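You operate a simulated robot arm through the tools that you are given. There is no shell and no other tool.

You are at the controls of a simulated two-armed robot. One attempt, no reset.

## Task
Brush the dust off the panel stack's ledge and empty the crumb tray.
Fine: brush back in its place; tray out, blue slide to dump and back, tray home empty; nothing falls. Set down upright: wooden hand brush. Where these are worked on the way, their far stop is far enough and under half their travel is too little: crumb tray. What is to be rubbed or washed off counts as gone when no trace of it is left.

The check looks at the end state, three seconds after you hand in, the way a careful person would. Anything else that was tipped, shoved, dropped, spilled or broken makes it a failure.

## Robot
Two 7-joint arms with two-finger parallel grippers on one trunk that stands fixed in place. Base frame: the origin is at the foot of the trunk, x ahead of it, y to its left, z up. Readings come in mm, degrees, newtons and seconds.
The left shoulder is at [232, 171, 1001], the right one opposite. Payload 4.4 kg a hand.
The tool frame of a hand sits at the grasp point between the pads (the TCP): z along the fingers, y along the line on which they close. The tips reach 23 mm beyond it. Largest opening 94 mm; finger width 38, thickness 10; the body of the gripper, 54 by 96 mm, starts 39 mm behind the TCP.
Orientation is told as [roll, pitch, yaw] about the base's x, y, z axes, in that order, counted from this pose: with the fingers straight down and closing along the base's y, the tool's x points along the base's -x, its y along +y and its z along -z.

## Interface
- The arms move only by the tool step_arm. It takes "left_rows", "right_rows" or both (then of equal length, played together; a hand with none holds still); each is a list of rows, each a list of 7 numbers: the shift along the base's x, y, z in mm, then the turn, a rotation vector about the base's x, y, z in degrees, then the finger opening in mm, from 0 to 94. In form: [[x, y, z, wx, wy, wz, gripper], ...]. A call has 1 to 20 rows; each row is the pose to reach, as a shift and turn from the pose commanded when the call began. Rows are played at 5 a second. More than 50 mm and 8.6 degrees between two rows, or a gripper value outside its range, and nothing of the call is played. A pose out of reach is approached as far as the arm can. The call stops where the force on the tool passes 60 N (or 10 N more than at its start, if that is more) or the arm is blocked; 0.2 s more then pass. The fingers move at their own pace (about 72 mm/s each) and stop on an object; they squeeze with about 33 N. The grip force told is the motor's: it shows also when the fingers shut on nothing. Time passes only in rows, and 0.2 s behind the last, so rows that repeat a pose let the fingers close. The reply holds the time, the measured pose of the TCP, the force on the tool along the base axes, the opening and the grip force, in the units named above and with some noise, with the torque about the TCP (base axes, N m) and any sound that the robot's microphone picked up.
- Cameras (640 x 400 px; columns grow to the right, rows downward): "scene" is now at [350, 59, 1106.6]; the picture's right is [0.72, -0.69, 0.00], its down [-0.47, -0.49, -0.74] and it looks along [0.51, 0.53, -0.68] (base axes); focal length 352 px, centre (320, 200). "left" rides on the left gripper at [86, -16, -75] in its tool frame; the picture's right is [0.18, 0.98, 0.00], its down [-0.58, 0.11, -0.81] and it looks along [-0.79, 0.15, 0.59] (tool axes); focal length 243 px, centre (320, 200). "right" rides on the right gripper at [87, 16, -75] in its tool frame; the picture's right is [-0.18, 0.98, 0.00], its down [-0.58, -0.11, -0.81] and it looks along [-0.79, -0.15, 0.59] (tool axes); focal length 243 px, centre (320, 200). There is no depth. A picture from a camera that has moved, and an enlarged one, comes with that camera's place and axes in the base frame and with its lens.
- get_image(camera): a new picture of that camera. No time passes.
- raise_lower(by): slides the trunk up (or, below 0, down) by that many mm; the arms and the scene camera ride with it, the base frame stays. It gives what a move gives, with no picture.
- aim_head(pan, tilt): turns the head with the scene camera to pan (to the left, within 80 degrees either way) and tilt (down, from -29 to 69), counted from straight ahead of the robot. It gives what a move gives.
- inspect(camera, box): a new picture of the part [left, top, right, bottom] of that camera's present view, enlarged. No time passes.
- sign_off(): hands the job in; it is judged then, once.

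Nothing tells you positions but the pictures and the camera data. Unless the task says otherwise, let go and move clear before handing in.

The tools are called after "Call:" as a command line: name --argument value ..., lists and objects as JSON in quotes. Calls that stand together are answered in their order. step_arm: Moves the arms, as the interface text tells. Its arguments: {"type":"object","properties":{"left_rows":{"type":"array"},"right_rows":{"type":"array"}},"required":[]} The other tools are called the same way: raise_lower (by) slides the trunk up or down; aim_head (pan, tilt) turns the head that bears the scene camera; get_image (camera) takes a picture; inspect (camera, box) takes an enlarged picture of a part of a camera's view; sign_off () hands the job in.

At the start:

```text
time: 0.0
left_position: [422.3, 474.2, 838.3]
left_tcp_rot: [0.0, 0.0, -0.1]
left_ft_force: [-0.8, -0.2, -0.5]
left_moment: [0.02, 0.03, 0.03]
left_opening: 93.9
left_grip_force: 0.1
right_position: [634.4, 41.2, 760.8]
right_tcp_rot: [0.0, 0.0, 0.0]
right_ft_force: [0.5, 0.4, 0.1]
right_moment: [0.0, 0.0, -0.02]
right_opening: 93.9
right_grip_force: 0.0
trunk travel left (down, up): [-25.0, 363.0]
head pan, tilt: [46.4, 42.6]
```

scene: 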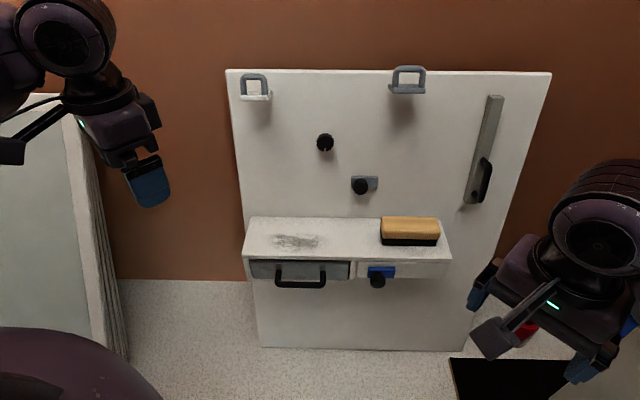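
right: 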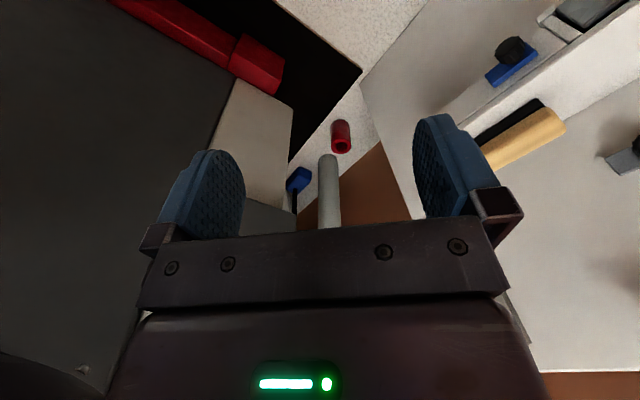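
left: 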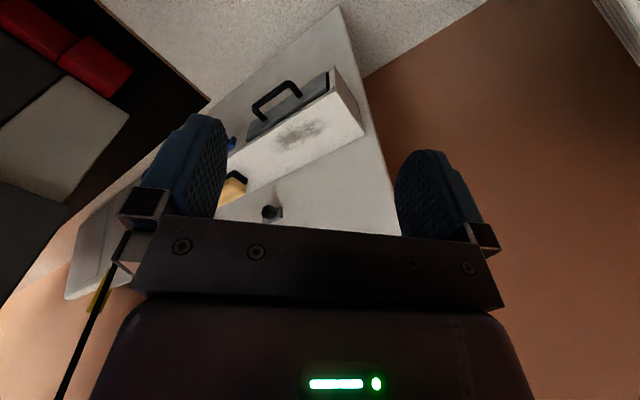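

I see an upright white panel with a ledge carrying dust and a wooden brush, a crumb tray with a black handle under the ledge at left, and a blue slide with a black knob to its right. I'll look closer before moving anything.

Call:
inspect --camera "scene" --box '[220, 190, 480, 350]'

Call:
inspect --camera "scene" --box '[220, 50, 560, 220]'

Call:
inspect --camera "left" --box '[200, 50, 400, 240]'

Call:
inspect --camera "right" --box '[400, 0, 640, 200]'

```text
2.46 times, centred on (350, 270) of scene
camera zoom: at [350.0, 59.0, 1106.6], right [0.72, -0.69, 0.0], down [-0.47, -0.49, -0.74], along [0.51, 0.53, -0.68], focal length 867 px, centre (246, 28)
```

zoom: 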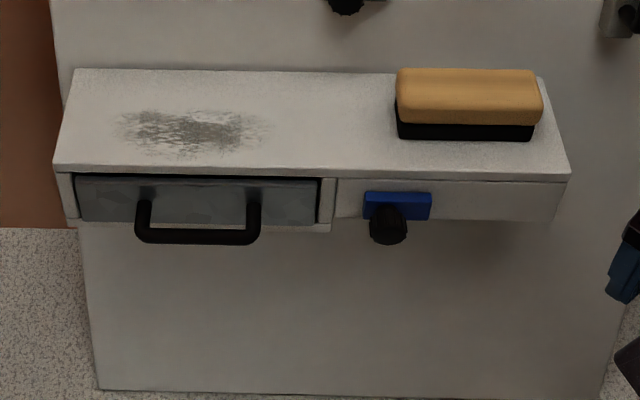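

```text
1.88 times, centred on (390, 135) of scene
camera zoom: at [350.0, 59.0, 1106.6], right [0.72, -0.69, 0.0], down [-0.47, -0.49, -0.74], along [0.51, 0.53, -0.68], focal length 663 px, centre (188, 322)
```

zoom: 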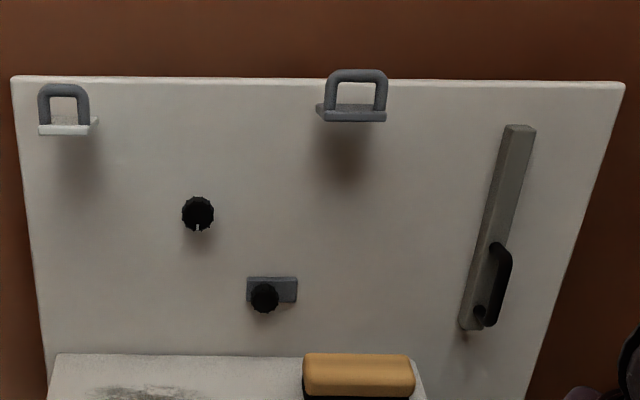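

```text
2.11 times, centred on (300, 145) of left
camera zoom: at [337.1, 459.5, 913.1], right [-0.18, 0.98, 0.0], down [0.58, 0.11, 0.81], along [0.79, 0.15, -0.59], focal length 511 px, centre (362, 316)
```

zoom: 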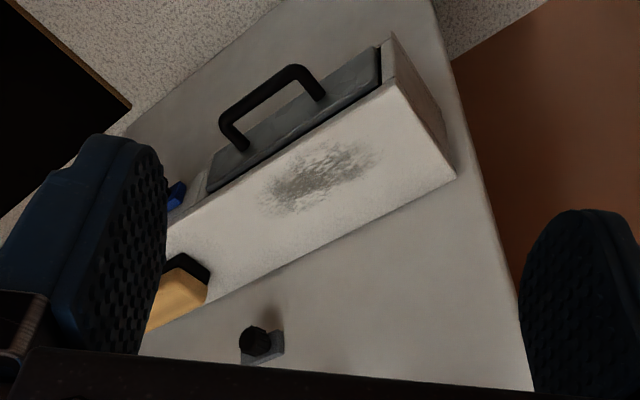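

```text
2.00 times, centred on (520, 100) of right
camera zoom: at [548.4, 59.3, 835.4], right [0.19, 0.98, 0.0], down [0.58, -0.11, 0.81], along [0.79, -0.15, -0.59], focal length 485 px, centre (-80, 400)
```

zoom: 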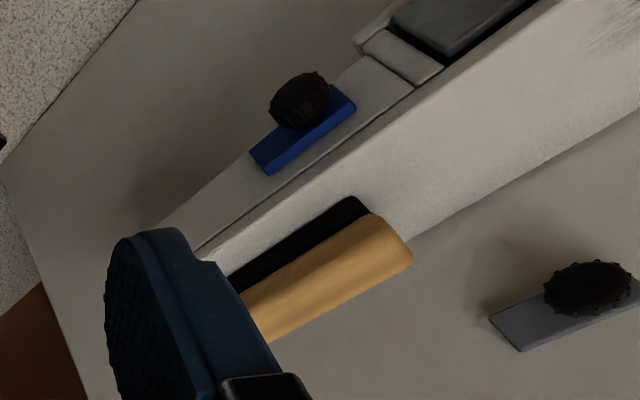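

The panel stands about square to the robot's 45° left. The ledge top is near z = 495, the dust is on its left half, and the brush is at its right end. I'll enlarge the details to measure them.

Call:
inspect --camera "scene" --box '[370, 205, 460, 261]'

Call:
inspect --camera "scene" --box '[335, 250, 425, 306]'

Call:
inspect --camera "scene" --box '[235, 235, 365, 316]'

Call:
inspect --camera "scene" --box '[300, 120, 400, 205]'

Call:
inspect --camera "right" --box '[460, 0, 640, 160]'

```text
7.11 times, centred on (415, 233) of scene
camera zoom: at [350.0, 59.0, 1106.6], right [0.72, -0.69, 0.0], down [-0.47, -0.49, -0.74], along [0.51, 0.53, -0.68], focal length 2505 px, centre (-356, -35)
```

zoom: 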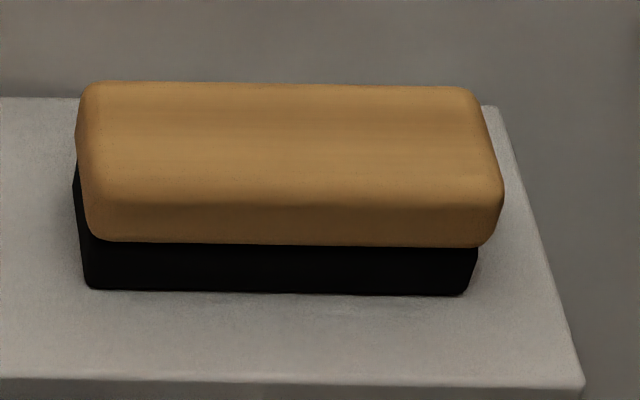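

```text
7.11 times, centred on (380, 278) of scene
camera zoom: at [350.0, 59.0, 1106.6], right [0.72, -0.69, 0.0], down [-0.47, -0.49, -0.74], along [0.51, 0.53, -0.68], focal length 2505 px, centre (-107, -355)
```

zoom: 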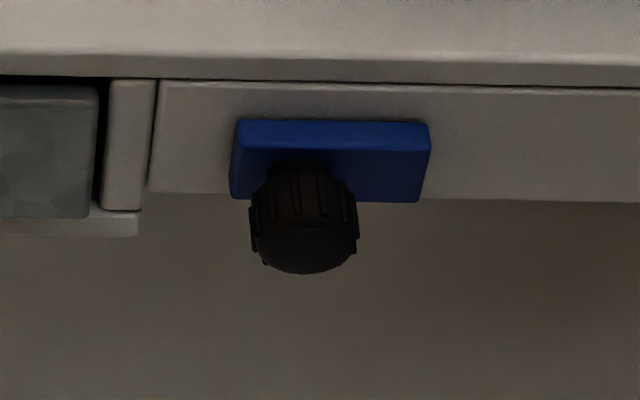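

```text
4.92 times, centred on (300, 276) of scene
camera zoom: at [350.0, 59.0, 1106.6], right [0.72, -0.69, 0.0], down [-0.47, -0.49, -0.74], along [0.51, 0.53, -0.68], focal length 1734 px, centre (418, -172)
```

zoom: 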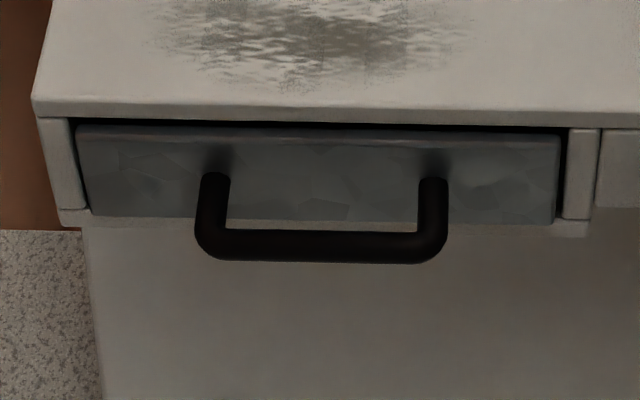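

```text
4.71 times, centred on (350, 162) of scene
camera zoom: at [350.0, 59.0, 1106.6], right [0.72, -0.69, 0.0], down [-0.47, -0.49, -0.74], along [0.51, 0.53, -0.68], focal length 1658 px, centre (179, 376)
```

zoom: 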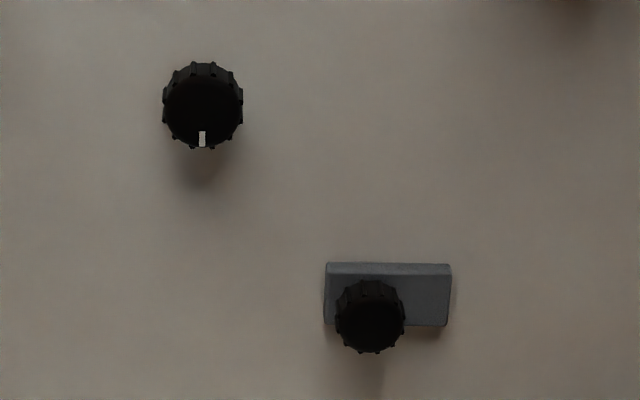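

```text
2.50 times, centred on (550, 80) of right
camera zoom: at [548.4, 59.3, 835.4], right [0.19, 0.98, 0.0], down [0.58, -0.11, 0.81], along [0.79, -0.15, -0.59], focal length 606 px, centre (-255, 500)
```

zoom: 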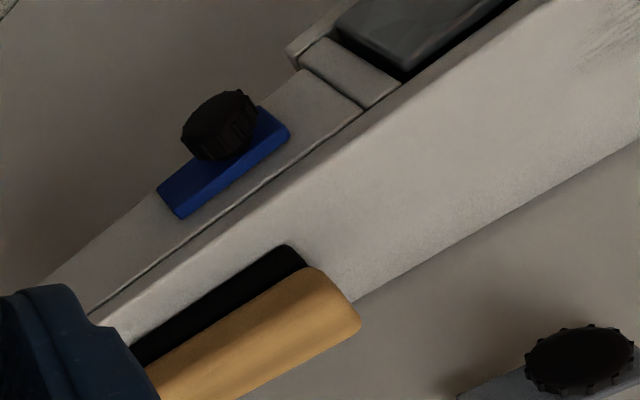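

I want to know what surrounds the right arm before moving it aside, so I'll pan the head and look.

Call:
aim_head --pan 0 --tilt 45

Call:
get_image --camera "scene"

Call:
aim_head --pan -50 --tilt 45

Call:
get_image --camera "scene"

Call:
aim_head --pan 75 --tilt 45

Call:
get_image --camera "scene"

```text
time: 1.1
left_position: [421.0, 476.3, 837.6]
left_tcp_rot: [0.0, 0.1, 0.0]
left_ft_force: [0.6, -0.2, 0.3]
left_moment: [-0.01, -0.01, 0.01]
left_opening: 93.9
left_grip_force: 0.1
right_position: [635.5, 41.5, 760.2]
right_tcp_rot: [-0.1, 0.0, -0.1]
right_ft_force: [-0.7, -0.4, -0.1]
right_moment: [0.02, 0.02, 0.05]
right_opening: 94.1
right_grip_force: 0.1
trunk travel left (down, up): [-25.0, 363.0]
head pan, tilt: [0.0, 45.0]
```

```text
taken
camera scene: at [373.9, -1.2, 1103.1], right [0.0, -1.0, 0.0], down [-0.71, 0.0, -0.71], along [0.71, 0.0, -0.71], focal length 352 px, centre (320, 200)
```

scene: 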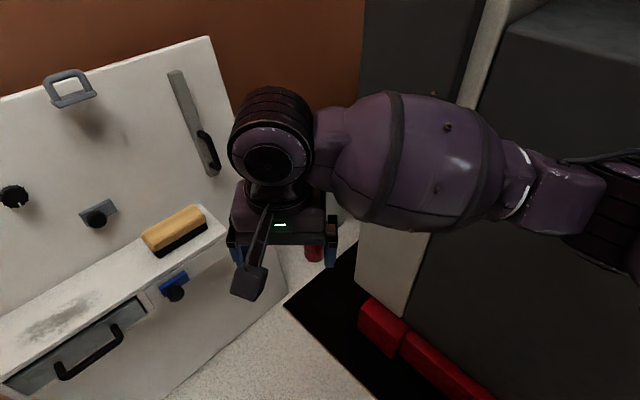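

```text
time: 2.3
left_position: [422.3, 475.2, 838.6]
left_tcp_rot: [0.0, 0.1, 0.0]
left_ft_force: [-0.1, 0.1, 0.5]
left_moment: [0.0, 0.01, -0.02]
left_opening: 94.1
left_grip_force: 0.1
right_position: [634.3, 42.1, 760.6]
right_tcp_rot: [0.1, 0.0, -0.1]
right_ft_force: [-0.4, -0.1, -0.3]
right_moment: [0.0, 0.0, 0.02]
right_opening: 94.0
right_grip_force: 0.1
trunk travel left (down, up): [-25.0, 363.0]
head pan, tilt: [-50.0, 45.0]
```

```text
taken
camera scene: at [344.9, -63.5, 1103.1], right [-0.77, -0.64, 0.0], down [-0.45, 0.54, -0.71], along [0.45, -0.54, -0.71], focal length 352 px, centre (320, 200)
```

scene: 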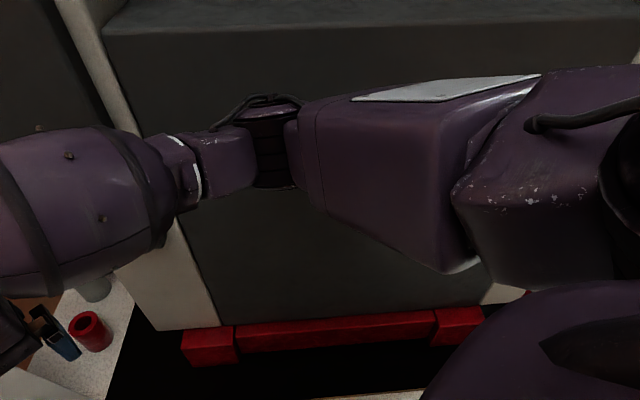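

```text
time: 4.4
left_position: [421.0, 474.9, 838.0]
left_tcp_rot: [0.1, 0.0, 0.0]
left_ft_force: [0.2, 0.4, -0.4]
left_moment: [-0.02, 0.02, 0.01]
left_opening: 93.9
left_grip_force: 0.0
right_position: [634.2, 42.1, 758.7]
right_tcp_rot: [0.1, 0.1, -0.1]
right_ft_force: [-0.3, 0.3, 0.0]
right_moment: [0.0, 0.02, -0.01]
right_opening: 93.8
right_grip_force: 0.0
trunk travel left (down, up): [-25.0, 363.0]
head pan, tilt: [75.0, 45.0]
```

```text
taken
camera scene: at [313.7, 77.3, 1103.1], right [0.97, -0.26, 0.0], down [-0.18, -0.68, -0.71], along [0.18, 0.68, -0.71], focal length 352 px, centre (320, 200)
```

scene: 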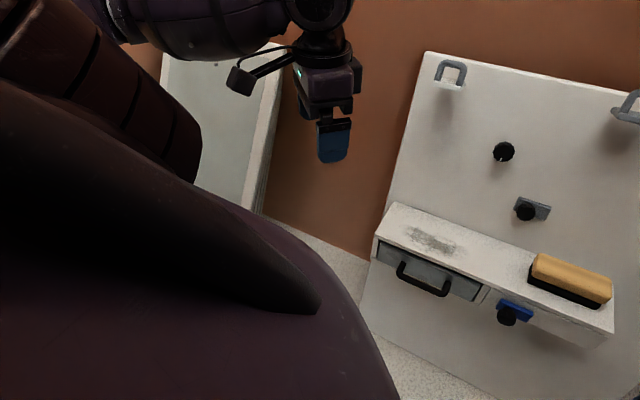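

The head camera shifts as it pans, so two pans give me stereo. I'll take enlarged views from this pan and then from pan 0.

Call:
inspect --camera "scene" --box '[480, 120, 580, 183]'

Call:
inspect --camera "scene" --box '[490, 180, 620, 261]'

Call:
inspect --camera "scene" --box '[480, 250, 630, 344]'

Call:
inspect --camera "scene" --box '[360, 200, 500, 313]'

Call:
aim_head --pan 10 --tilt 45

Call:
get_image --camera "scene"

```text
6.35 times, centred on (530, 152) of scene
camera zoom: at [313.7, 77.3, 1103.1], right [0.97, -0.26, 0.0], down [-0.18, -0.68, -0.71], along [0.18, 0.68, -0.71], focal length 2236 px, centre (-1013, 508)
```

zoom: 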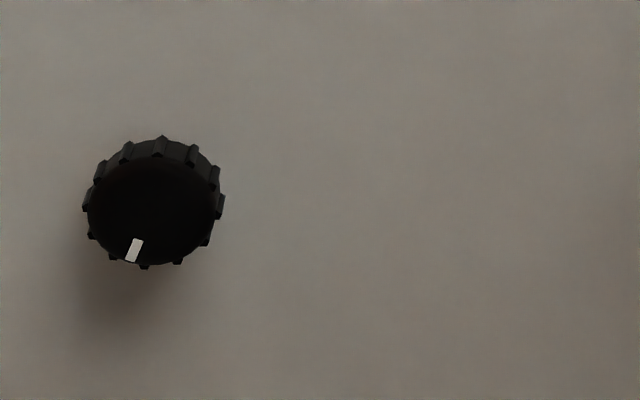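

```text
4.92 times, centred on (555, 220) of scene
camera zoom: at [313.7, 77.3, 1103.1], right [0.97, -0.26, 0.0], down [-0.18, -0.68, -0.71], along [0.18, 0.68, -0.71], focal length 1734 px, centre (-837, 99)
```

zoom: 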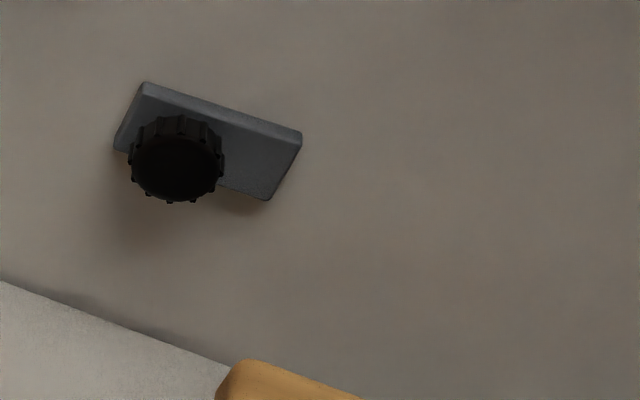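

```text
4.26 times, centred on (555, 297) of scene
camera zoom: at [313.7, 77.3, 1103.1], right [0.97, -0.26, 0.0], down [-0.18, -0.68, -0.71], along [0.18, 0.68, -0.71], focal length 1499 px, centre (-680, -213)
```

zoom: 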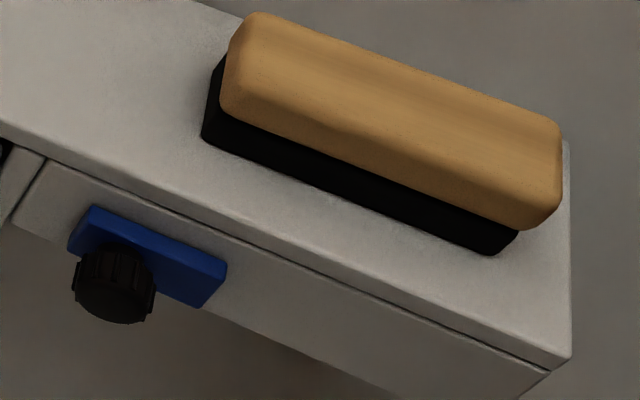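

```text
3.54 times, centred on (430, 256) of scene
camera zoom: at [313.7, 77.3, 1103.1], right [0.97, -0.26, 0.0], down [-0.18, -0.68, -0.71], along [0.18, 0.68, -0.71], focal length 1247 px, centre (-69, 0)
```

zoom: 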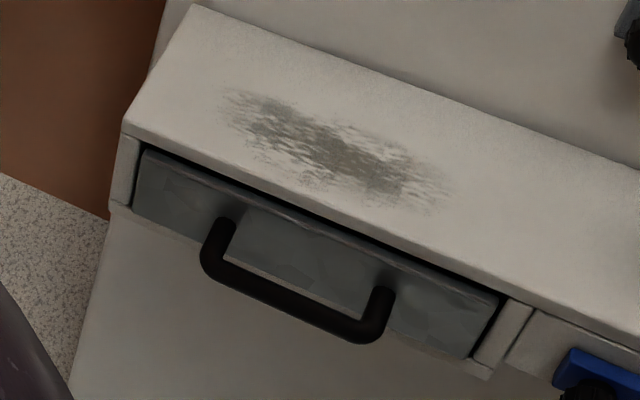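

```text
time: 5.7
left_position: [421.8, 475.1, 838.9]
left_tcp_rot: [0.0, -0.1, 0.0]
left_ft_force: [0.3, -0.2, 0.2]
left_moment: [-0.01, 0.0, 0.03]
left_opening: 94.2
left_grip_force: 0.0
right_position: [634.8, 41.6, 760.0]
right_tcp_rot: [-0.1, 0.0, -0.2]
right_ft_force: [-0.7, 0.2, -0.2]
right_moment: [0.01, 0.01, -0.03]
right_opening: 94.3
right_grip_force: 0.1
trunk travel left (down, up): [-25.0, 363.0]
head pan, tilt: [10.0, 45.0]
```

```text
taken
camera scene: at [372.7, 12.9, 1103.1], right [0.17, -0.98, 0.0], down [-0.7, -0.12, -0.71], along [0.7, 0.12, -0.71], focal length 352 px, centre (320, 200)
```

scene: 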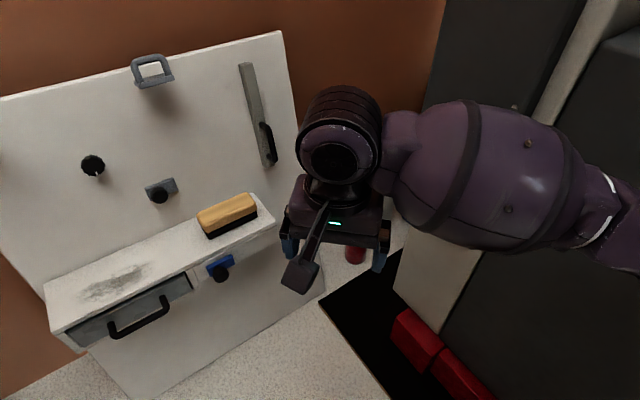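

Call:
inspect --camera "scene" --box '[70, 140, 200, 221]'

Call:
inspect --camera "scene" --box '[170, 180, 300, 300]'

Call:
inspect --camera "scene" --box '[30, 245, 220, 365]'

```text
4.92 times, centred on (135, 180) of scene
camera zoom: at [372.7, 12.9, 1103.1], right [0.17, -0.98, 0.0], down [-0.7, -0.12, -0.71], along [0.7, 0.12, -0.71], focal length 1734 px, centre (1231, 296)
```

zoom: 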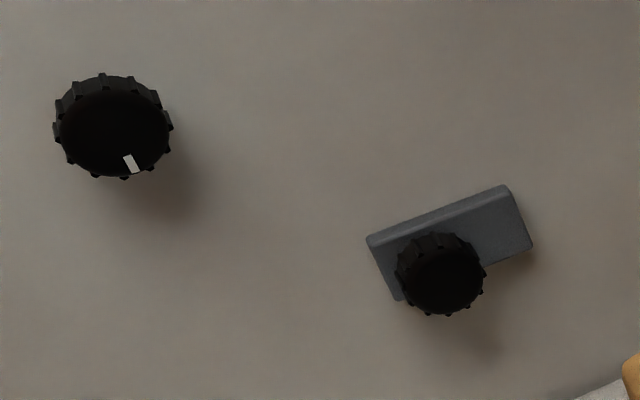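

```text
3.33 times, centred on (235, 240) of scene
camera zoom: at [372.7, 12.9, 1103.1], right [0.17, -0.98, 0.0], down [-0.7, -0.12, -0.71], along [0.7, 0.12, -0.71], focal length 1174 px, centre (603, 67)
```

zoom: 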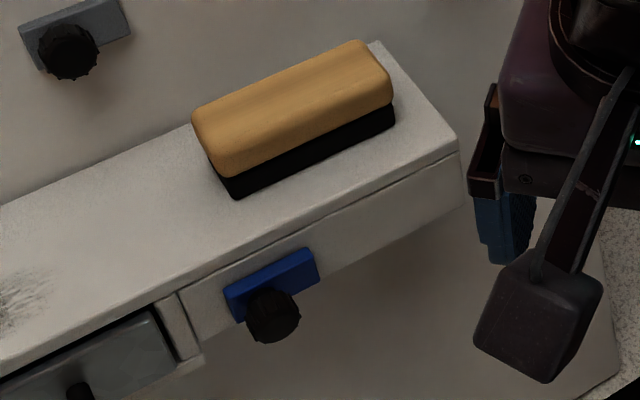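

```text
3.33 times, centred on (125, 305) of scene
camera zoom: at [372.7, 12.9, 1103.1], right [0.17, -0.98, 0.0], down [-0.7, -0.12, -0.71], along [0.7, 0.12, -0.71], focal length 1174 px, centre (970, -150)
```

zoom: 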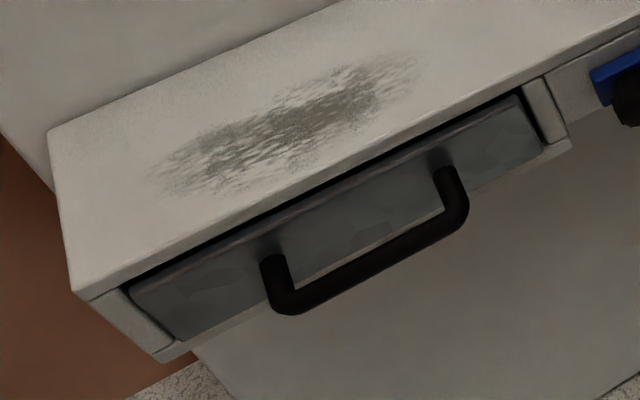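

The gripper must close front to back on the brush, so I'll turn the left hand 45° clockwise. Then I'll bring it over the area in front of the ledge, still high, to get a close look with its camera.

Call:
step_arm --left_rows '[[26, -14, 0, 0, 0, -5, 80], [56, -30, -5, 0, 0, -10, 70], [86, -46, -10, 0, 0, -15, 70], [116, -62, -20, 0, 0, -20, 70], [146, -78, -35, 0, 0, -25, 70], [176, -94, -50, 0, 0, -30, 70], [206, -110, -70, 0, 0, -35, 70], [236, -126, -90, 0, 0, -40, 70], [266, -140, -110, 0, 0, -45, 70], [292, -152, -125, 0, 0, -45, 70], [313, -163, -138, 0, 0, -45, 70]]'

Call:
get_image --camera "left"

Call:
aim_head --pan 46.4 --tilt 42.6

Call:
get_image --camera "scene"

```text
time: 8.1
left_position: [735.2, 314.0, 697.5]
left_tcp_rot: [-0.2, 0.0, -45.0]
left_ft_force: [1.0, 0.0, -0.6]
left_moment: [-0.03, -0.01, -0.02]
left_opening: 69.8
left_grip_force: 0.0
right_position: [635.4, 42.6, 759.9]
right_tcp_rot: [0.0, 0.1, -0.1]
right_ft_force: [0.8, -0.6, -1.0]
right_moment: [-0.03, -0.01, 0.01]
right_opening: 93.7
right_grip_force: 0.1
trunk travel left (down, up): [-25.0, 363.0]
head pan, tilt: [10.0, 45.0]
```

```text
taken
camera left: at [664.4, 363.4, 773.1], right [0.57, 0.82, 0.0], down [0.49, -0.33, 0.81], along [0.66, -0.46, -0.59], focal length 243 px, centre (320, 200)
```

left: 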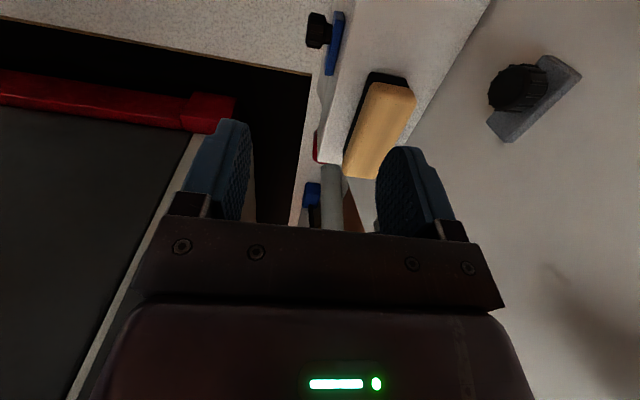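

```text
time: 9.2
left_position: [734.2, 313.6, 700.0]
left_tcp_rot: [-0.1, 0.0, -44.9]
left_ft_force: [0.1, 0.3, -1.1]
left_moment: [0.04, -0.02, 0.0]
left_opening: 70.3
left_grip_force: 0.0
right_position: [635.2, 42.3, 760.3]
right_tcp_rot: [0.0, 0.0, 0.0]
right_ft_force: [-0.2, 0.6, 0.8]
right_moment: [-0.02, -0.01, 0.01]
right_opening: 94.2
right_grip_force: 0.1
trunk travel left (down, up): [-25.0, 363.0]
head pan, tilt: [46.4, 42.6]
```

```text
taken
camera scene: at [350.0, 58.9, 1106.6], right [0.72, -0.69, 0.0], down [-0.47, -0.49, -0.74], along [0.51, 0.53, -0.68], focal length 352 px, centre (320, 200)
```

scene: 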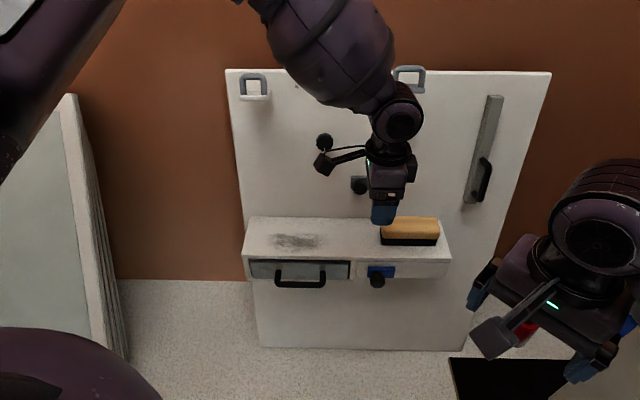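

The hand is in place and I can see the brush end-on. I'll enlarge it to measure its width, height and distance from the panel.

Call:
inspect --camera "left" --box '[300, 0, 500, 190]'

Call:
inspect --camera "scene" --box '[300, 60, 480, 260]'

```text
2.11 times, centred on (400, 95) of left
camera zoom: at [664.0, 363.4, 774.2], right [0.57, 0.82, 0.0], down [0.49, -0.33, 0.81], along [0.67, -0.46, -0.59], focal length 511 px, centre (152, 421)
```

zoom: 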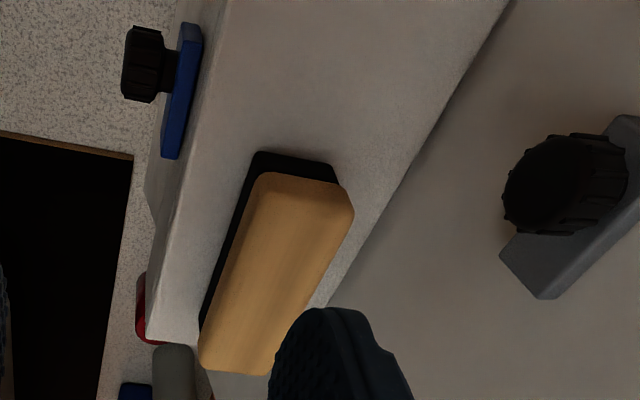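

```text
2.00 times, centred on (390, 160) of scene
camera zoom: at [350.0, 58.9, 1106.6], right [0.72, -0.69, 0.0], down [-0.47, -0.49, -0.74], along [0.51, 0.53, -0.68], focal length 704 px, centre (180, 280)
```

zoom: 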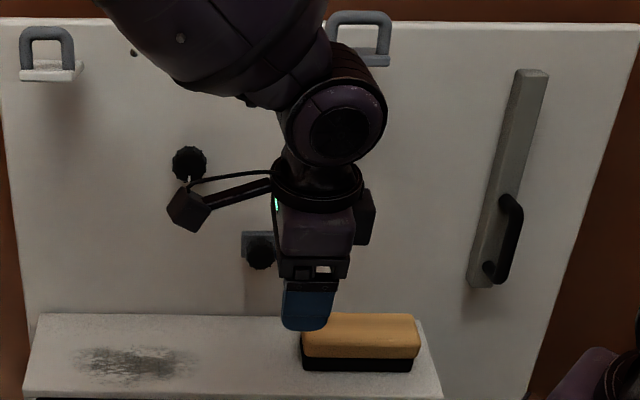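

The brush measures about 50 mm wide and is centred 63 mm in front of the panel, with the wood from about z = 522 to 547. I'll move to a spot in front of and above it, then check the clearance.

Call:
step_arm --left_rows '[[20, -13, -20, 0, 0, 0, 70], [40, -26, -40, 0, 0, 0, 70], [60, -39, -60, 0, 0, 0, 70], [81.3, -53.3, -80.3, 0, 0, 0, 70], [81.3, -53.3, -80.3, 0, 0, 0, 70]]'

Call:
get_image --camera "left"

Call:
get_image --camera "scene"

```text
time: 10.3
left_position: [776.6, 288.8, 657.6]
left_tcp_rot: [-0.1, -0.1, -45.0]
left_ft_force: [0.3, 1.0, 0.2]
left_moment: [0.03, -0.02, 0.02]
left_opening: 70.0
left_grip_force: 0.0
left hand out of reach, approached as far as the arm can: row 3, 4, 5
right_position: [634.6, 42.1, 760.2]
right_tcp_rot: [-0.1, 0.0, -0.1]
right_ft_force: [0.7, 0.0, -0.2]
right_moment: [0.0, 0.01, -0.02]
right_opening: 93.9
right_grip_force: 0.1
trunk travel left (down, up): [-25.0, 363.0]
head pan, tilt: [46.4, 42.6]
```

```text
taken
camera left: at [705.9, 338.4, 731.0], right [0.56, 0.83, 0.0], down [0.49, -0.33, 0.81], along [0.67, -0.46, -0.59], focal length 243 px, centre (320, 200)
```

left: 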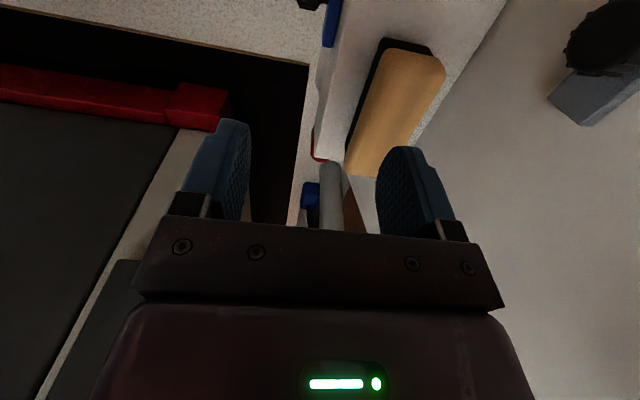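

```text
taken
camera scene: at [349.8, 59.1, 1106.7], right [0.72, -0.69, 0.0], down [-0.47, -0.49, -0.74], along [0.51, 0.53, -0.68], focal length 352 px, centre (320, 200)
```

scene: 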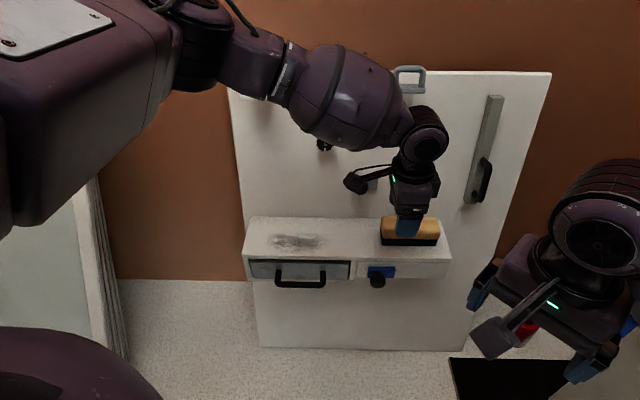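

The arm stopped short, reporting that orientation and position as out of reach. I'll check what limits it with small test moves in free space.

Call:
step_arm --left_rows '[[0, 0, 0, 0, 0, 0, 70]]'

Call:
step_arm --left_rows '[[0, 0, 0, 0, 0, 8, 70], [0, 0, 0, 0, 0, 16, 70], [0, 0, 0, 0, 0, 24, 70]]'

```text
time: 10.8
left_position: [777.4, 287.8, 657.4]
left_tcp_rot: [0.0, 0.0, -45.0]
left_ft_force: [0.6, -0.9, 0.2]
left_moment: [-0.02, -0.03, 0.01]
left_opening: 70.1
left_grip_force: 0.0
right_position: [634.4, 41.2, 759.7]
right_tcp_rot: [-0.1, 0.0, 0.0]
right_ft_force: [0.3, 0.1, -0.1]
right_moment: [0.01, 0.02, 0.02]
right_opening: 94.0
right_grip_force: 0.0
trunk travel left (down, up): [-25.0, 363.0]
head pan, tilt: [46.4, 42.6]
```

```text
time: 11.6
left_position: [778.1, 288.3, 654.5]
left_tcp_rot: [0.0, -0.2, -24.9]
left_ft_force: [0.0, -0.4, 0.2]
left_moment: [-0.01, -0.02, -0.01]
left_opening: 70.1
left_grip_force: 0.0
left hand out of reach, approached as far as the arm can: row 3
right_position: [634.4, 42.6, 759.9]
right_tcp_rot: [0.0, 0.0, -0.2]
right_ft_force: [-0.6, -0.3, -0.5]
right_moment: [-0.01, -0.01, 0.01]
right_opening: 93.7
right_grip_force: 0.1
trunk travel left (down, up): [-25.0, 363.0]
head pan, tilt: [46.4, 42.6]
```

Call:
step_arm --left_rows '[[0, 0, 0, 0, 0, -8, 70], [0, 0, 0, 0, 0, -16, 70], [0, 0, 0, 0, 0, -24, 70], [0, 0, 0, 0, 0, -32, 70], [0, 0, 0, 0, 0, -40, 70]]'

Call:
step_arm --left_rows '[[20, -13, -20, 0, 0, 0, 70], [40, -26, -40, 0, 0, 0, 70]]'

```text
time: 12.8
left_position: [777.0, 289.5, 652.2]
left_tcp_rot: [-0.1, 0.0, -65.1]
left_ft_force: [0.8, 0.4, 0.3]
left_moment: [0.02, 0.05, 0.0]
left_opening: 70.0
left_grip_force: 0.2
left hand out of reach, approached as far as the arm can: row 3
right_position: [635.7, 43.0, 759.4]
right_tcp_rot: [-0.1, 0.1, -0.1]
right_ft_force: [-0.5, -0.2, -0.4]
right_moment: [0.0, 0.02, -0.02]
right_opening: 93.9
right_grip_force: 0.1
trunk travel left (down, up): [-25.0, 363.0]
head pan, tilt: [46.4, 42.6]
```

```text
time: 13.3
left_position: [778.4, 289.5, 655.3]
left_tcp_rot: [-0.1, -0.1, -65.0]
left_ft_force: [-0.4, 1.4, -0.9]
left_moment: [0.03, -0.02, -0.04]
left_opening: 70.0
left_grip_force: 0.0
left hand out of reach, approached as far as the arm can: row 1, 2
right_position: [634.6, 42.3, 761.9]
right_tcp_rot: [0.1, 0.1, -0.1]
right_ft_force: [0.0, 0.2, -0.3]
right_moment: [0.02, 0.02, 0.01]
right_opening: 94.0
right_grip_force: 0.0
trunk travel left (down, up): [-25.0, 363.0]
head pan, tilt: [46.4, 42.6]
```

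Call:
step_arm --left_rows '[[0, 0, -20, 0, 0, 5, 70], [0, 0, -40, 0, 0, 10, 70], [0, 0, -60, 0, 0, 15, 70], [0, 0, -80, 0, 0, 20, 70]]'

Call:
step_arm --left_rows '[[0, 0, 0, 0, 0, 0, 70], [10, 10, 0, 0, 0, 0, 70], [20, 20, 0, 0, 0, 0, 70]]'

```text
time: 14.3
left_position: [752.1, 310.6, 601.6]
left_tcp_rot: [0.0, -0.2, -45.0]
left_ft_force: [-0.6, -0.3, -0.2]
left_moment: [0.04, 0.02, -0.02]
left_opening: 69.9
left_grip_force: 0.0
left hand out of reach, approached as far as the arm can: row 1, 2, 3, 4
right_position: [634.3, 41.8, 760.7]
right_tcp_rot: [0.0, 0.2, -0.1]
right_ft_force: [0.4, 0.0, 0.1]
right_moment: [0.01, -0.03, 0.01]
right_opening: 94.3
right_grip_force: 0.0
trunk travel left (down, up): [-25.0, 363.0]
head pan, tilt: [46.4, 42.6]
```

```text
time: 15.2
left_position: [766.5, 332.2, 603.3]
left_tcp_rot: [0.0, -0.2, -45.0]
left_ft_force: [-0.7, 0.5, 0.2]
left_moment: [0.02, -0.01, 0.03]
left_opening: 70.1
left_grip_force: 0.0
left hand out of reach, approached as far as the arm can: row 3
right_position: [634.9, 41.1, 760.1]
right_tcp_rot: [-0.1, 0.0, -0.1]
right_ft_force: [0.2, 0.5, 0.3]
right_moment: [-0.02, 0.01, 0.02]
right_opening: 94.1
right_grip_force: 0.0
trunk travel left (down, up): [-25.0, 363.0]
head pan, tilt: [46.4, 42.6]
```

Call:
get_image --camera "scene"

Call:
aim_head --pan 75 --tilt 15

Call:
get_image --camera "scene"

Call:
get_image --camera "right"

```text
taken
camera scene: at [350.0, 58.9, 1106.6], right [0.72, -0.69, 0.0], down [-0.47, -0.49, -0.74], along [0.51, 0.53, -0.68], focal length 352 px, centre (320, 200)
```

scene: 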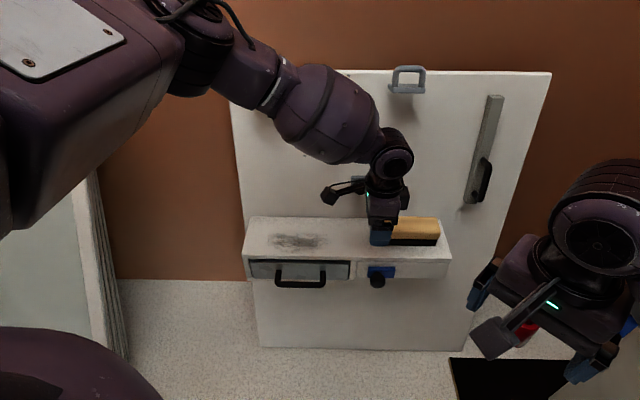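

```text
time: 16.1
left_position: [766.2, 333.1, 603.9]
left_tcp_rot: [0.0, -0.1, -45.0]
left_ft_force: [-0.2, 0.8, 1.0]
left_moment: [0.01, 0.01, 0.01]
left_opening: 70.4
left_grip_force: 0.0
right_position: [634.3, 41.9, 760.5]
right_tcp_rot: [0.0, -0.1, -0.1]
right_ft_force: [0.3, -0.2, 0.2]
right_moment: [0.04, -0.01, 0.0]
right_opening: 94.1
right_grip_force: 0.0
trunk travel left (down, up): [-25.0, 363.0]
head pan, tilt: [75.0, 15.0]
```

```text
taken
camera scene: at [316.9, 88.9, 1149.9], right [0.97, -0.26, 0.0], down [-0.07, -0.25, -0.97], along [0.25, 0.93, -0.26], focal length 352 px, centre (320, 200)
```

scene: 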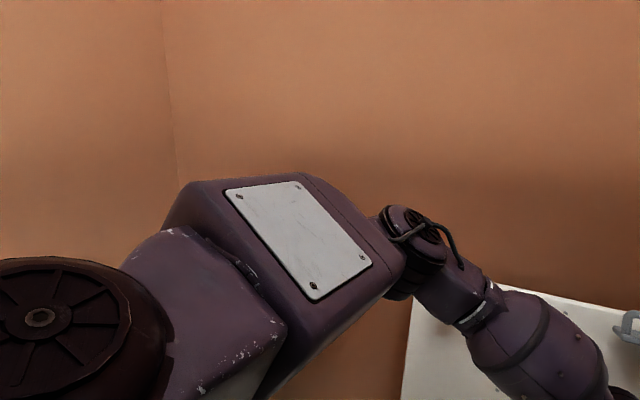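

```text
taken
camera right: at [548.4, 59.4, 835.4], right [0.19, 0.98, 0.0], down [0.58, -0.11, 0.81], along [0.79, -0.15, -0.59], focal length 243 px, centre (320, 200)
```

right: 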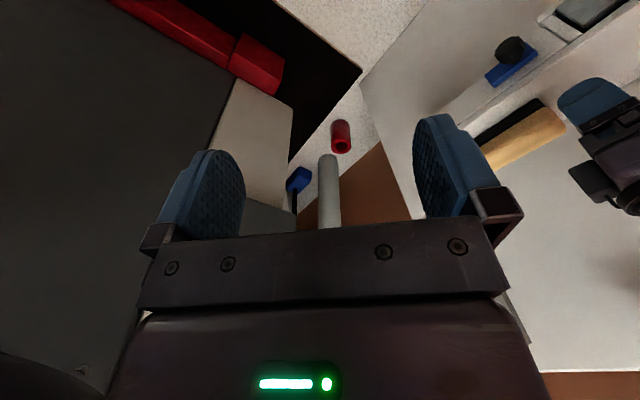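

The elbow still has plenty of bend, so the limit may be the local posture. I'll back up and higher, then test reaching the same place from above.

Call:
step_arm --left_rows '[[-15, -15, 30, 0, 0, 0, 70], [-30, -30, 60, 0, 0, 0, 70], [-40, -40, 90, 0, 0, 0, 70], [-40, -40, 120, 0, 0, 0, 70], [-40, -40, 150, 0, 0, 0, 70]]'

Call:
step_arm --left_rows '[[20, -15, 0, 0, 0, 0, 70], [40, -30, 0, 0, 0, 0, 70], [60, -33, 0, 0, 0, 0, 70], [80, -33, 0, 0, 0, 0, 70], [90, -33, 0, 0, 0, 0, 70]]'

```text
time: 17.3
left_position: [723.6, 291.5, 755.7]
left_tcp_rot: [-0.1, -0.1, -45.1]
left_ft_force: [-0.8, 0.7, -0.3]
left_moment: [-0.01, 0.0, 0.03]
left_opening: 70.1
left_grip_force: 0.0
right_position: [635.4, 41.6, 761.0]
right_tcp_rot: [0.0, 0.1, -0.2]
right_ft_force: [-0.6, -0.2, 0.0]
right_moment: [-0.01, -0.01, -0.02]
right_opening: 94.1
right_grip_force: 0.0
trunk travel left (down, up): [-25.0, 363.0]
head pan, tilt: [75.0, 15.0]
```

```text
time: 18.5
left_position: [805.4, 259.9, 757.0]
left_tcp_rot: [0.1, -0.1, -45.1]
left_ft_force: [-0.2, -0.2, -0.5]
left_moment: [0.0, -0.02, 0.01]
left_opening: 69.8
left_grip_force: 0.0
left hand out of reach, approached as far as the arm can: row 4, 5
right_position: [635.5, 42.9, 761.1]
right_tcp_rot: [0.0, 0.0, -0.1]
right_ft_force: [-0.3, -0.5, 0.1]
right_moment: [0.0, 0.0, 0.02]
right_opening: 94.2
right_grip_force: 0.0
trunk travel left (down, up): [-25.0, 363.0]
head pan, tilt: [75.0, 15.0]
```

Call:
get_image --camera "scene"

Call:
aim_head --pan 40 --tilt 20

Call:
get_image --camera "scene"

```text
taken
camera scene: at [316.3, 89.3, 1150.3], right [0.97, -0.26, 0.0], down [-0.07, -0.25, -0.97], along [0.25, 0.93, -0.26], focal length 352 px, centre (320, 200)
```

scene: 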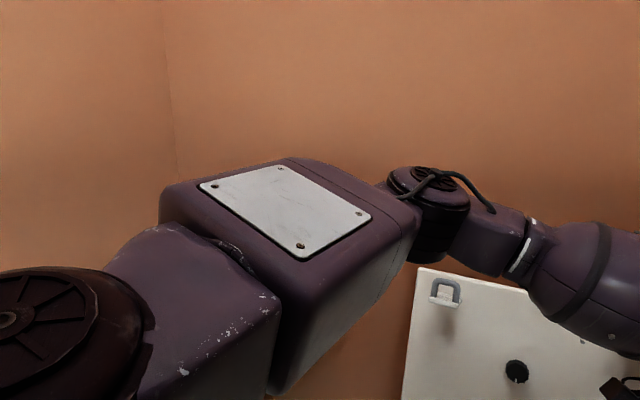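

```text
time: 19.5
left_position: [805.3, 260.9, 755.3]
left_tcp_rot: [0.1, 0.0, -45.1]
left_ft_force: [0.3, -0.3, -0.2]
left_moment: [0.01, 0.01, -0.01]
left_opening: 70.0
left_grip_force: 0.1
right_position: [635.1, 41.9, 759.4]
right_tcp_rot: [0.0, 0.0, -0.1]
right_ft_force: [0.3, -0.1, 0.2]
right_moment: [-0.03, -0.02, 0.0]
right_opening: 94.0
right_grip_force: 0.0
trunk travel left (down, up): [-25.0, 363.0]
head pan, tilt: [40.0, 20.0]
```

```text
taken
camera scene: at [363.9, 58.7, 1141.8], right [0.64, -0.77, 0.0], down [-0.26, -0.22, -0.94], along [0.72, 0.6, -0.34], focal length 352 px, centre (320, 200)
```

scene: 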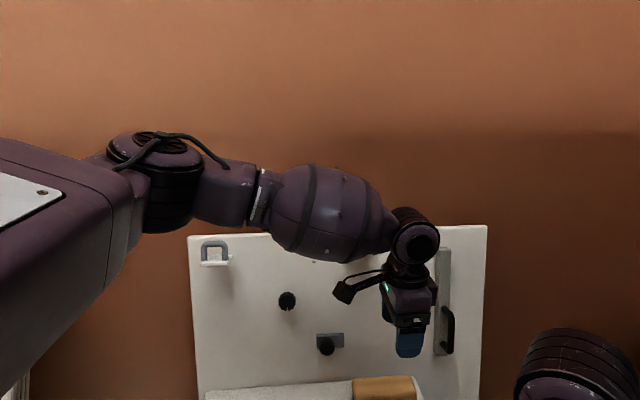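

The arm is held back by some joint limit rather than stretch. I'll test in free air whether tilting the tool outward frees more reach.

Call:
step_arm --left_rows '[[0, 0, 0, -3.3, -7.3, 0, 70], [0, 0, 0, -6.6, -14.6, 0, 70], [15, -4, 0, -6.6, -14.6, 0, 70], [30, -8, 0, -6.6, -14.6, 0, 70]]'

Call:
get_image --camera "scene"

```text
time: 20.5
left_position: [836.3, 253.7, 753.5]
left_tcp_rot: [5.8, -15.0, -45.8]
left_ft_force: [0.4, 0.1, -0.2]
left_moment: [-0.02, 0.02, 0.0]
left_opening: 70.0
left_grip_force: 0.0
right_position: [634.1, 41.8, 760.5]
right_tcp_rot: [0.0, 0.0, -0.1]
right_ft_force: [-0.6, -0.3, -0.5]
right_moment: [-0.02, -0.01, 0.0]
right_opening: 94.0
right_grip_force: 0.1
trunk travel left (down, up): [-25.0, 363.0]
head pan, tilt: [40.0, 20.0]
```

```text
taken
camera scene: at [364.0, 58.5, 1141.8], right [0.64, -0.77, 0.0], down [-0.26, -0.22, -0.94], along [0.72, 0.6, -0.34], focal length 352 px, centre (320, 200)
```

scene: 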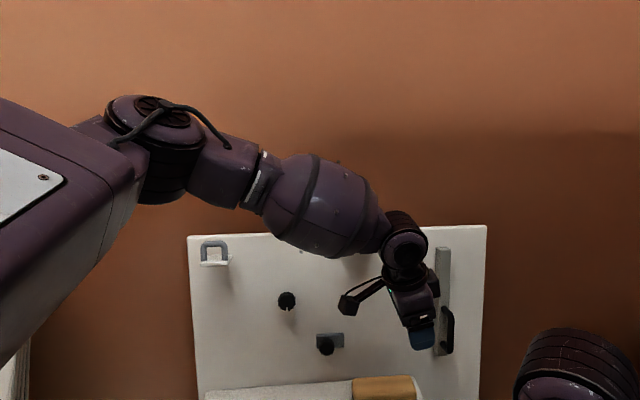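

Call:
step_arm --left_rows '[[15, -4, 0, 0, 0, 0, 70], [30, -8, 0, 0, 0, 0, 70], [40, -11, 0, 0, 0, 0, 70]]'

```text
time: 21.3
left_position: [848.5, 253.9, 757.4]
left_tcp_rot: [5.7, -15.1, -45.8]
left_ft_force: [-0.6, -0.4, 0.6]
left_moment: [0.0, 0.0, 0.0]
left_opening: 69.9
left_grip_force: 0.1
left hand out of reach, approached as far as the arm can: row 1, 2, 3
right_position: [633.6, 42.4, 759.9]
right_tcp_rot: [-0.1, 0.0, -0.2]
right_ft_force: [-0.6, -0.4, -0.2]
right_moment: [0.02, 0.01, -0.04]
right_opening: 94.2
right_grip_force: 0.0
trunk travel left (down, up): [-25.0, 363.0]
head pan, tilt: [40.0, 20.0]
```

The limit is on wrist position, so the elbow posture seems stuck. I'll retract and tilt the fingers inward so the elbow has to rise, then untilt and try reaching again.

Call:
step_arm --left_rows '[[-30, 7, 0, 3.3, 7.3, 0, 70], [-60, 14, 0, 6.6, 14.6, 0, 70], [-90, 21, 0, 9.9, 21.9, 0, 70], [-120, 28, 0, 13.2, 29.2, 0, 70], [-150, 35, 0, 16.4, 36.4, 0, 70], [-180, 40, 0, 19.7, 43.7, 0, 70], [-208, 46, 0, 23, 51, 0, 70], [-208, 46, 0, 25, 56, 0, 70]]'

Call:
get_image --camera "scene"

```text
time: 23.1
left_position: [643.1, 299.8, 757.4]
left_tcp_rot: [-20.0, 41.6, -52.6]
left_ft_force: [0.0, -0.2, 0.6]
left_moment: [0.0, 0.01, -0.03]
left_opening: 70.0
left_grip_force: 0.0
right_position: [635.4, 41.7, 758.5]
right_tcp_rot: [0.0, 0.1, 0.0]
right_ft_force: [-0.6, -0.6, 0.0]
right_moment: [0.02, 0.02, -0.02]
right_opening: 94.0
right_grip_force: 0.1
trunk travel left (down, up): [-25.0, 363.0]
head pan, tilt: [40.0, 20.0]
```

```text
taken
camera scene: at [364.4, 58.8, 1141.5], right [0.64, -0.77, 0.0], down [-0.26, -0.22, -0.94], along [0.72, 0.6, -0.34], focal length 352 px, centre (320, 200)
```

scene: 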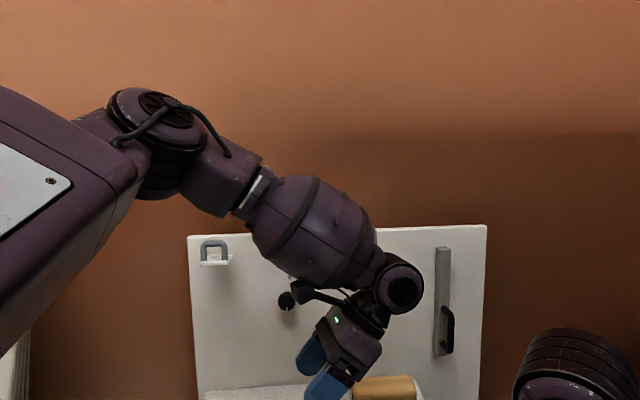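

Call:
step_arm --left_rows '[[0, 0, 0, 3.3, 7.3, 0, 70], [0, 0, 0, 6.6, 14.6, 0, 70], [0, 0, 0, 9.9, 21.9, 0, 70], [0, 0, 0, 13.2, 29.2, 0, 70]]'

Call:
get_image --camera "scene"

```text
time: 24.1
left_position: [563.1, 343.2, 770.5]
left_tcp_rot: [-56.8, 65.6, -83.2]
left_ft_force: [-0.7, 0.8, 0.3]
left_moment: [0.01, 0.02, 0.0]
left_opening: 70.1
left_grip_force: 0.1
left hand out of reach, approached as far as the arm can: row 2, 3, 4
right_position: [634.2, 41.5, 759.2]
right_tcp_rot: [0.0, -0.1, -0.1]
right_ft_force: [-0.5, 1.0, 0.1]
right_moment: [-0.04, -0.02, 0.0]
right_opening: 93.9
right_grip_force: 0.0
trunk travel left (down, up): [-25.0, 363.0]
head pan, tilt: [40.0, 20.0]
```

```text
taken
camera scene: at [363.9, 58.6, 1141.9], right [0.64, -0.77, 0.0], down [-0.26, -0.22, -0.94], along [0.72, 0.6, -0.34], focal length 352 px, centre (320, 200)
```

scene: 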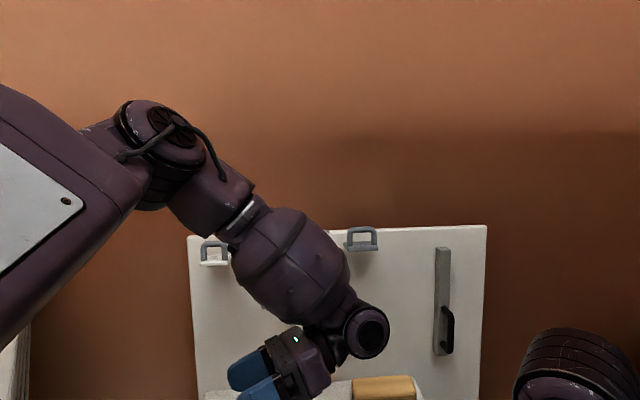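

The solver keeps the orientation and gives up position instead. I'll bring the tool back to vertical near the old limit, then test whether a sideways lean frees the reach.

Call:
step_arm --left_rows '[[21, -7, 0, -3.14, -7.02, 0, 70], [42, -14, 0, -6.28, -14.04, 0, 70], [63, -21, 0, -9.42, -21.06, 0, 70], [84, -28, 0, -12.56, -28.08, 0, 70], [105, -35, -2, -15.7, -35.1, 0, 70], [126, -42, -4, -18.84, -42.12, 0, 70], [147, -49, -6, -21.98, -49.14, 0, 70], [168, -56, -8, -25.12, -56.16, 0, 70], [189, -63, -10, -28.26, -63.18, 0, 70], [210, -70, -13, -31.4, -70.2, 0, 70]]'

Call:
step_arm --left_rows '[[0, 0, 0, 6.8, -4.2, 0, 70], [0, 0, 0, 13.6, -8.4, 0, 70], [15, -5, 0, 13.6, -8.4, 0, 70], [30, -10, 0, 13.6, -8.4, 0, 70], [45, -15, 0, 13.6, -8.4, 0, 70], [60, -20, 0, 13.6, -8.4, 0, 70]]'

```text
time: 26.3
left_position: [773.1, 271.1, 758.3]
left_tcp_rot: [-0.2, 0.1, -44.9]
left_ft_force: [-0.1, 0.0, 0.5]
left_moment: [-0.01, 0.0, 0.0]
left_opening: 69.8
left_grip_force: 0.1
right_position: [633.8, 41.1, 760.3]
right_tcp_rot: [0.0, 0.1, -0.2]
right_ft_force: [-0.3, -0.1, 0.6]
right_moment: [-0.01, 0.02, 0.0]
right_opening: 94.3
right_grip_force: 0.0
trunk travel left (down, up): [-25.0, 363.0]
head pan, tilt: [40.0, 20.0]
```

```text
time: 27.7
left_position: [809.5, 276.5, 769.3]
left_tcp_rot: [15.4, 3.9, -44.4]
left_ft_force: [-0.1, 0.1, 0.1]
left_moment: [0.01, 0.0, 0.01]
left_opening: 70.4
left_grip_force: 0.0
left hand out of reach, approached as far as the arm can: row 4, 5, 6
right_position: [634.3, 42.7, 760.1]
right_tcp_rot: [0.0, 0.1, -0.2]
right_ft_force: [-0.5, 0.2, -0.7]
right_moment: [-0.02, -0.03, 0.0]
right_opening: 94.2
right_grip_force: 0.1
trunk travel left (down, up): [-25.0, 363.0]
head pan, tilt: [40.0, 20.0]
```

Call:
step_arm --left_rows '[[-10, 0, 0, -6.8, 4.2, 0, 70], [-20, 0, 0, -13.6, 8.4, 0, 70], [-30, 0, -5, -20.4, 12.6, 0, 70], [-36, -5, -10, -27.2, 16.8, 0, 70], [-20, -10, -10, -27.2, 16.8, 0, 70], [0, -15, -10, -27.2, 16.8, 0, 70], [20, -20, -10, -27.2, 16.8, 0, 70], [30, -25, -10, -27.2, 16.8, 0, 70]]'

```text
time: 29.5
left_position: [801.2, 265.8, 756.8]
left_tcp_rot: [-15.9, -3.3, -44.5]
left_ft_force: [0.0, 0.4, 0.2]
left_moment: [0.02, 0.01, -0.01]
left_opening: 69.8
left_grip_force: 0.0
left hand out of reach, approached as far as the arm can: row 6, 7, 8
right_position: [633.6, 41.7, 760.8]
right_tcp_rot: [0.0, 0.1, -0.1]
right_ft_force: [0.6, -0.1, -0.2]
right_moment: [0.03, 0.02, 0.0]
right_opening: 93.7
right_grip_force: 0.1
trunk travel left (down, up): [-25.0, 363.0]
head pan, tilt: [40.0, 20.0]
```

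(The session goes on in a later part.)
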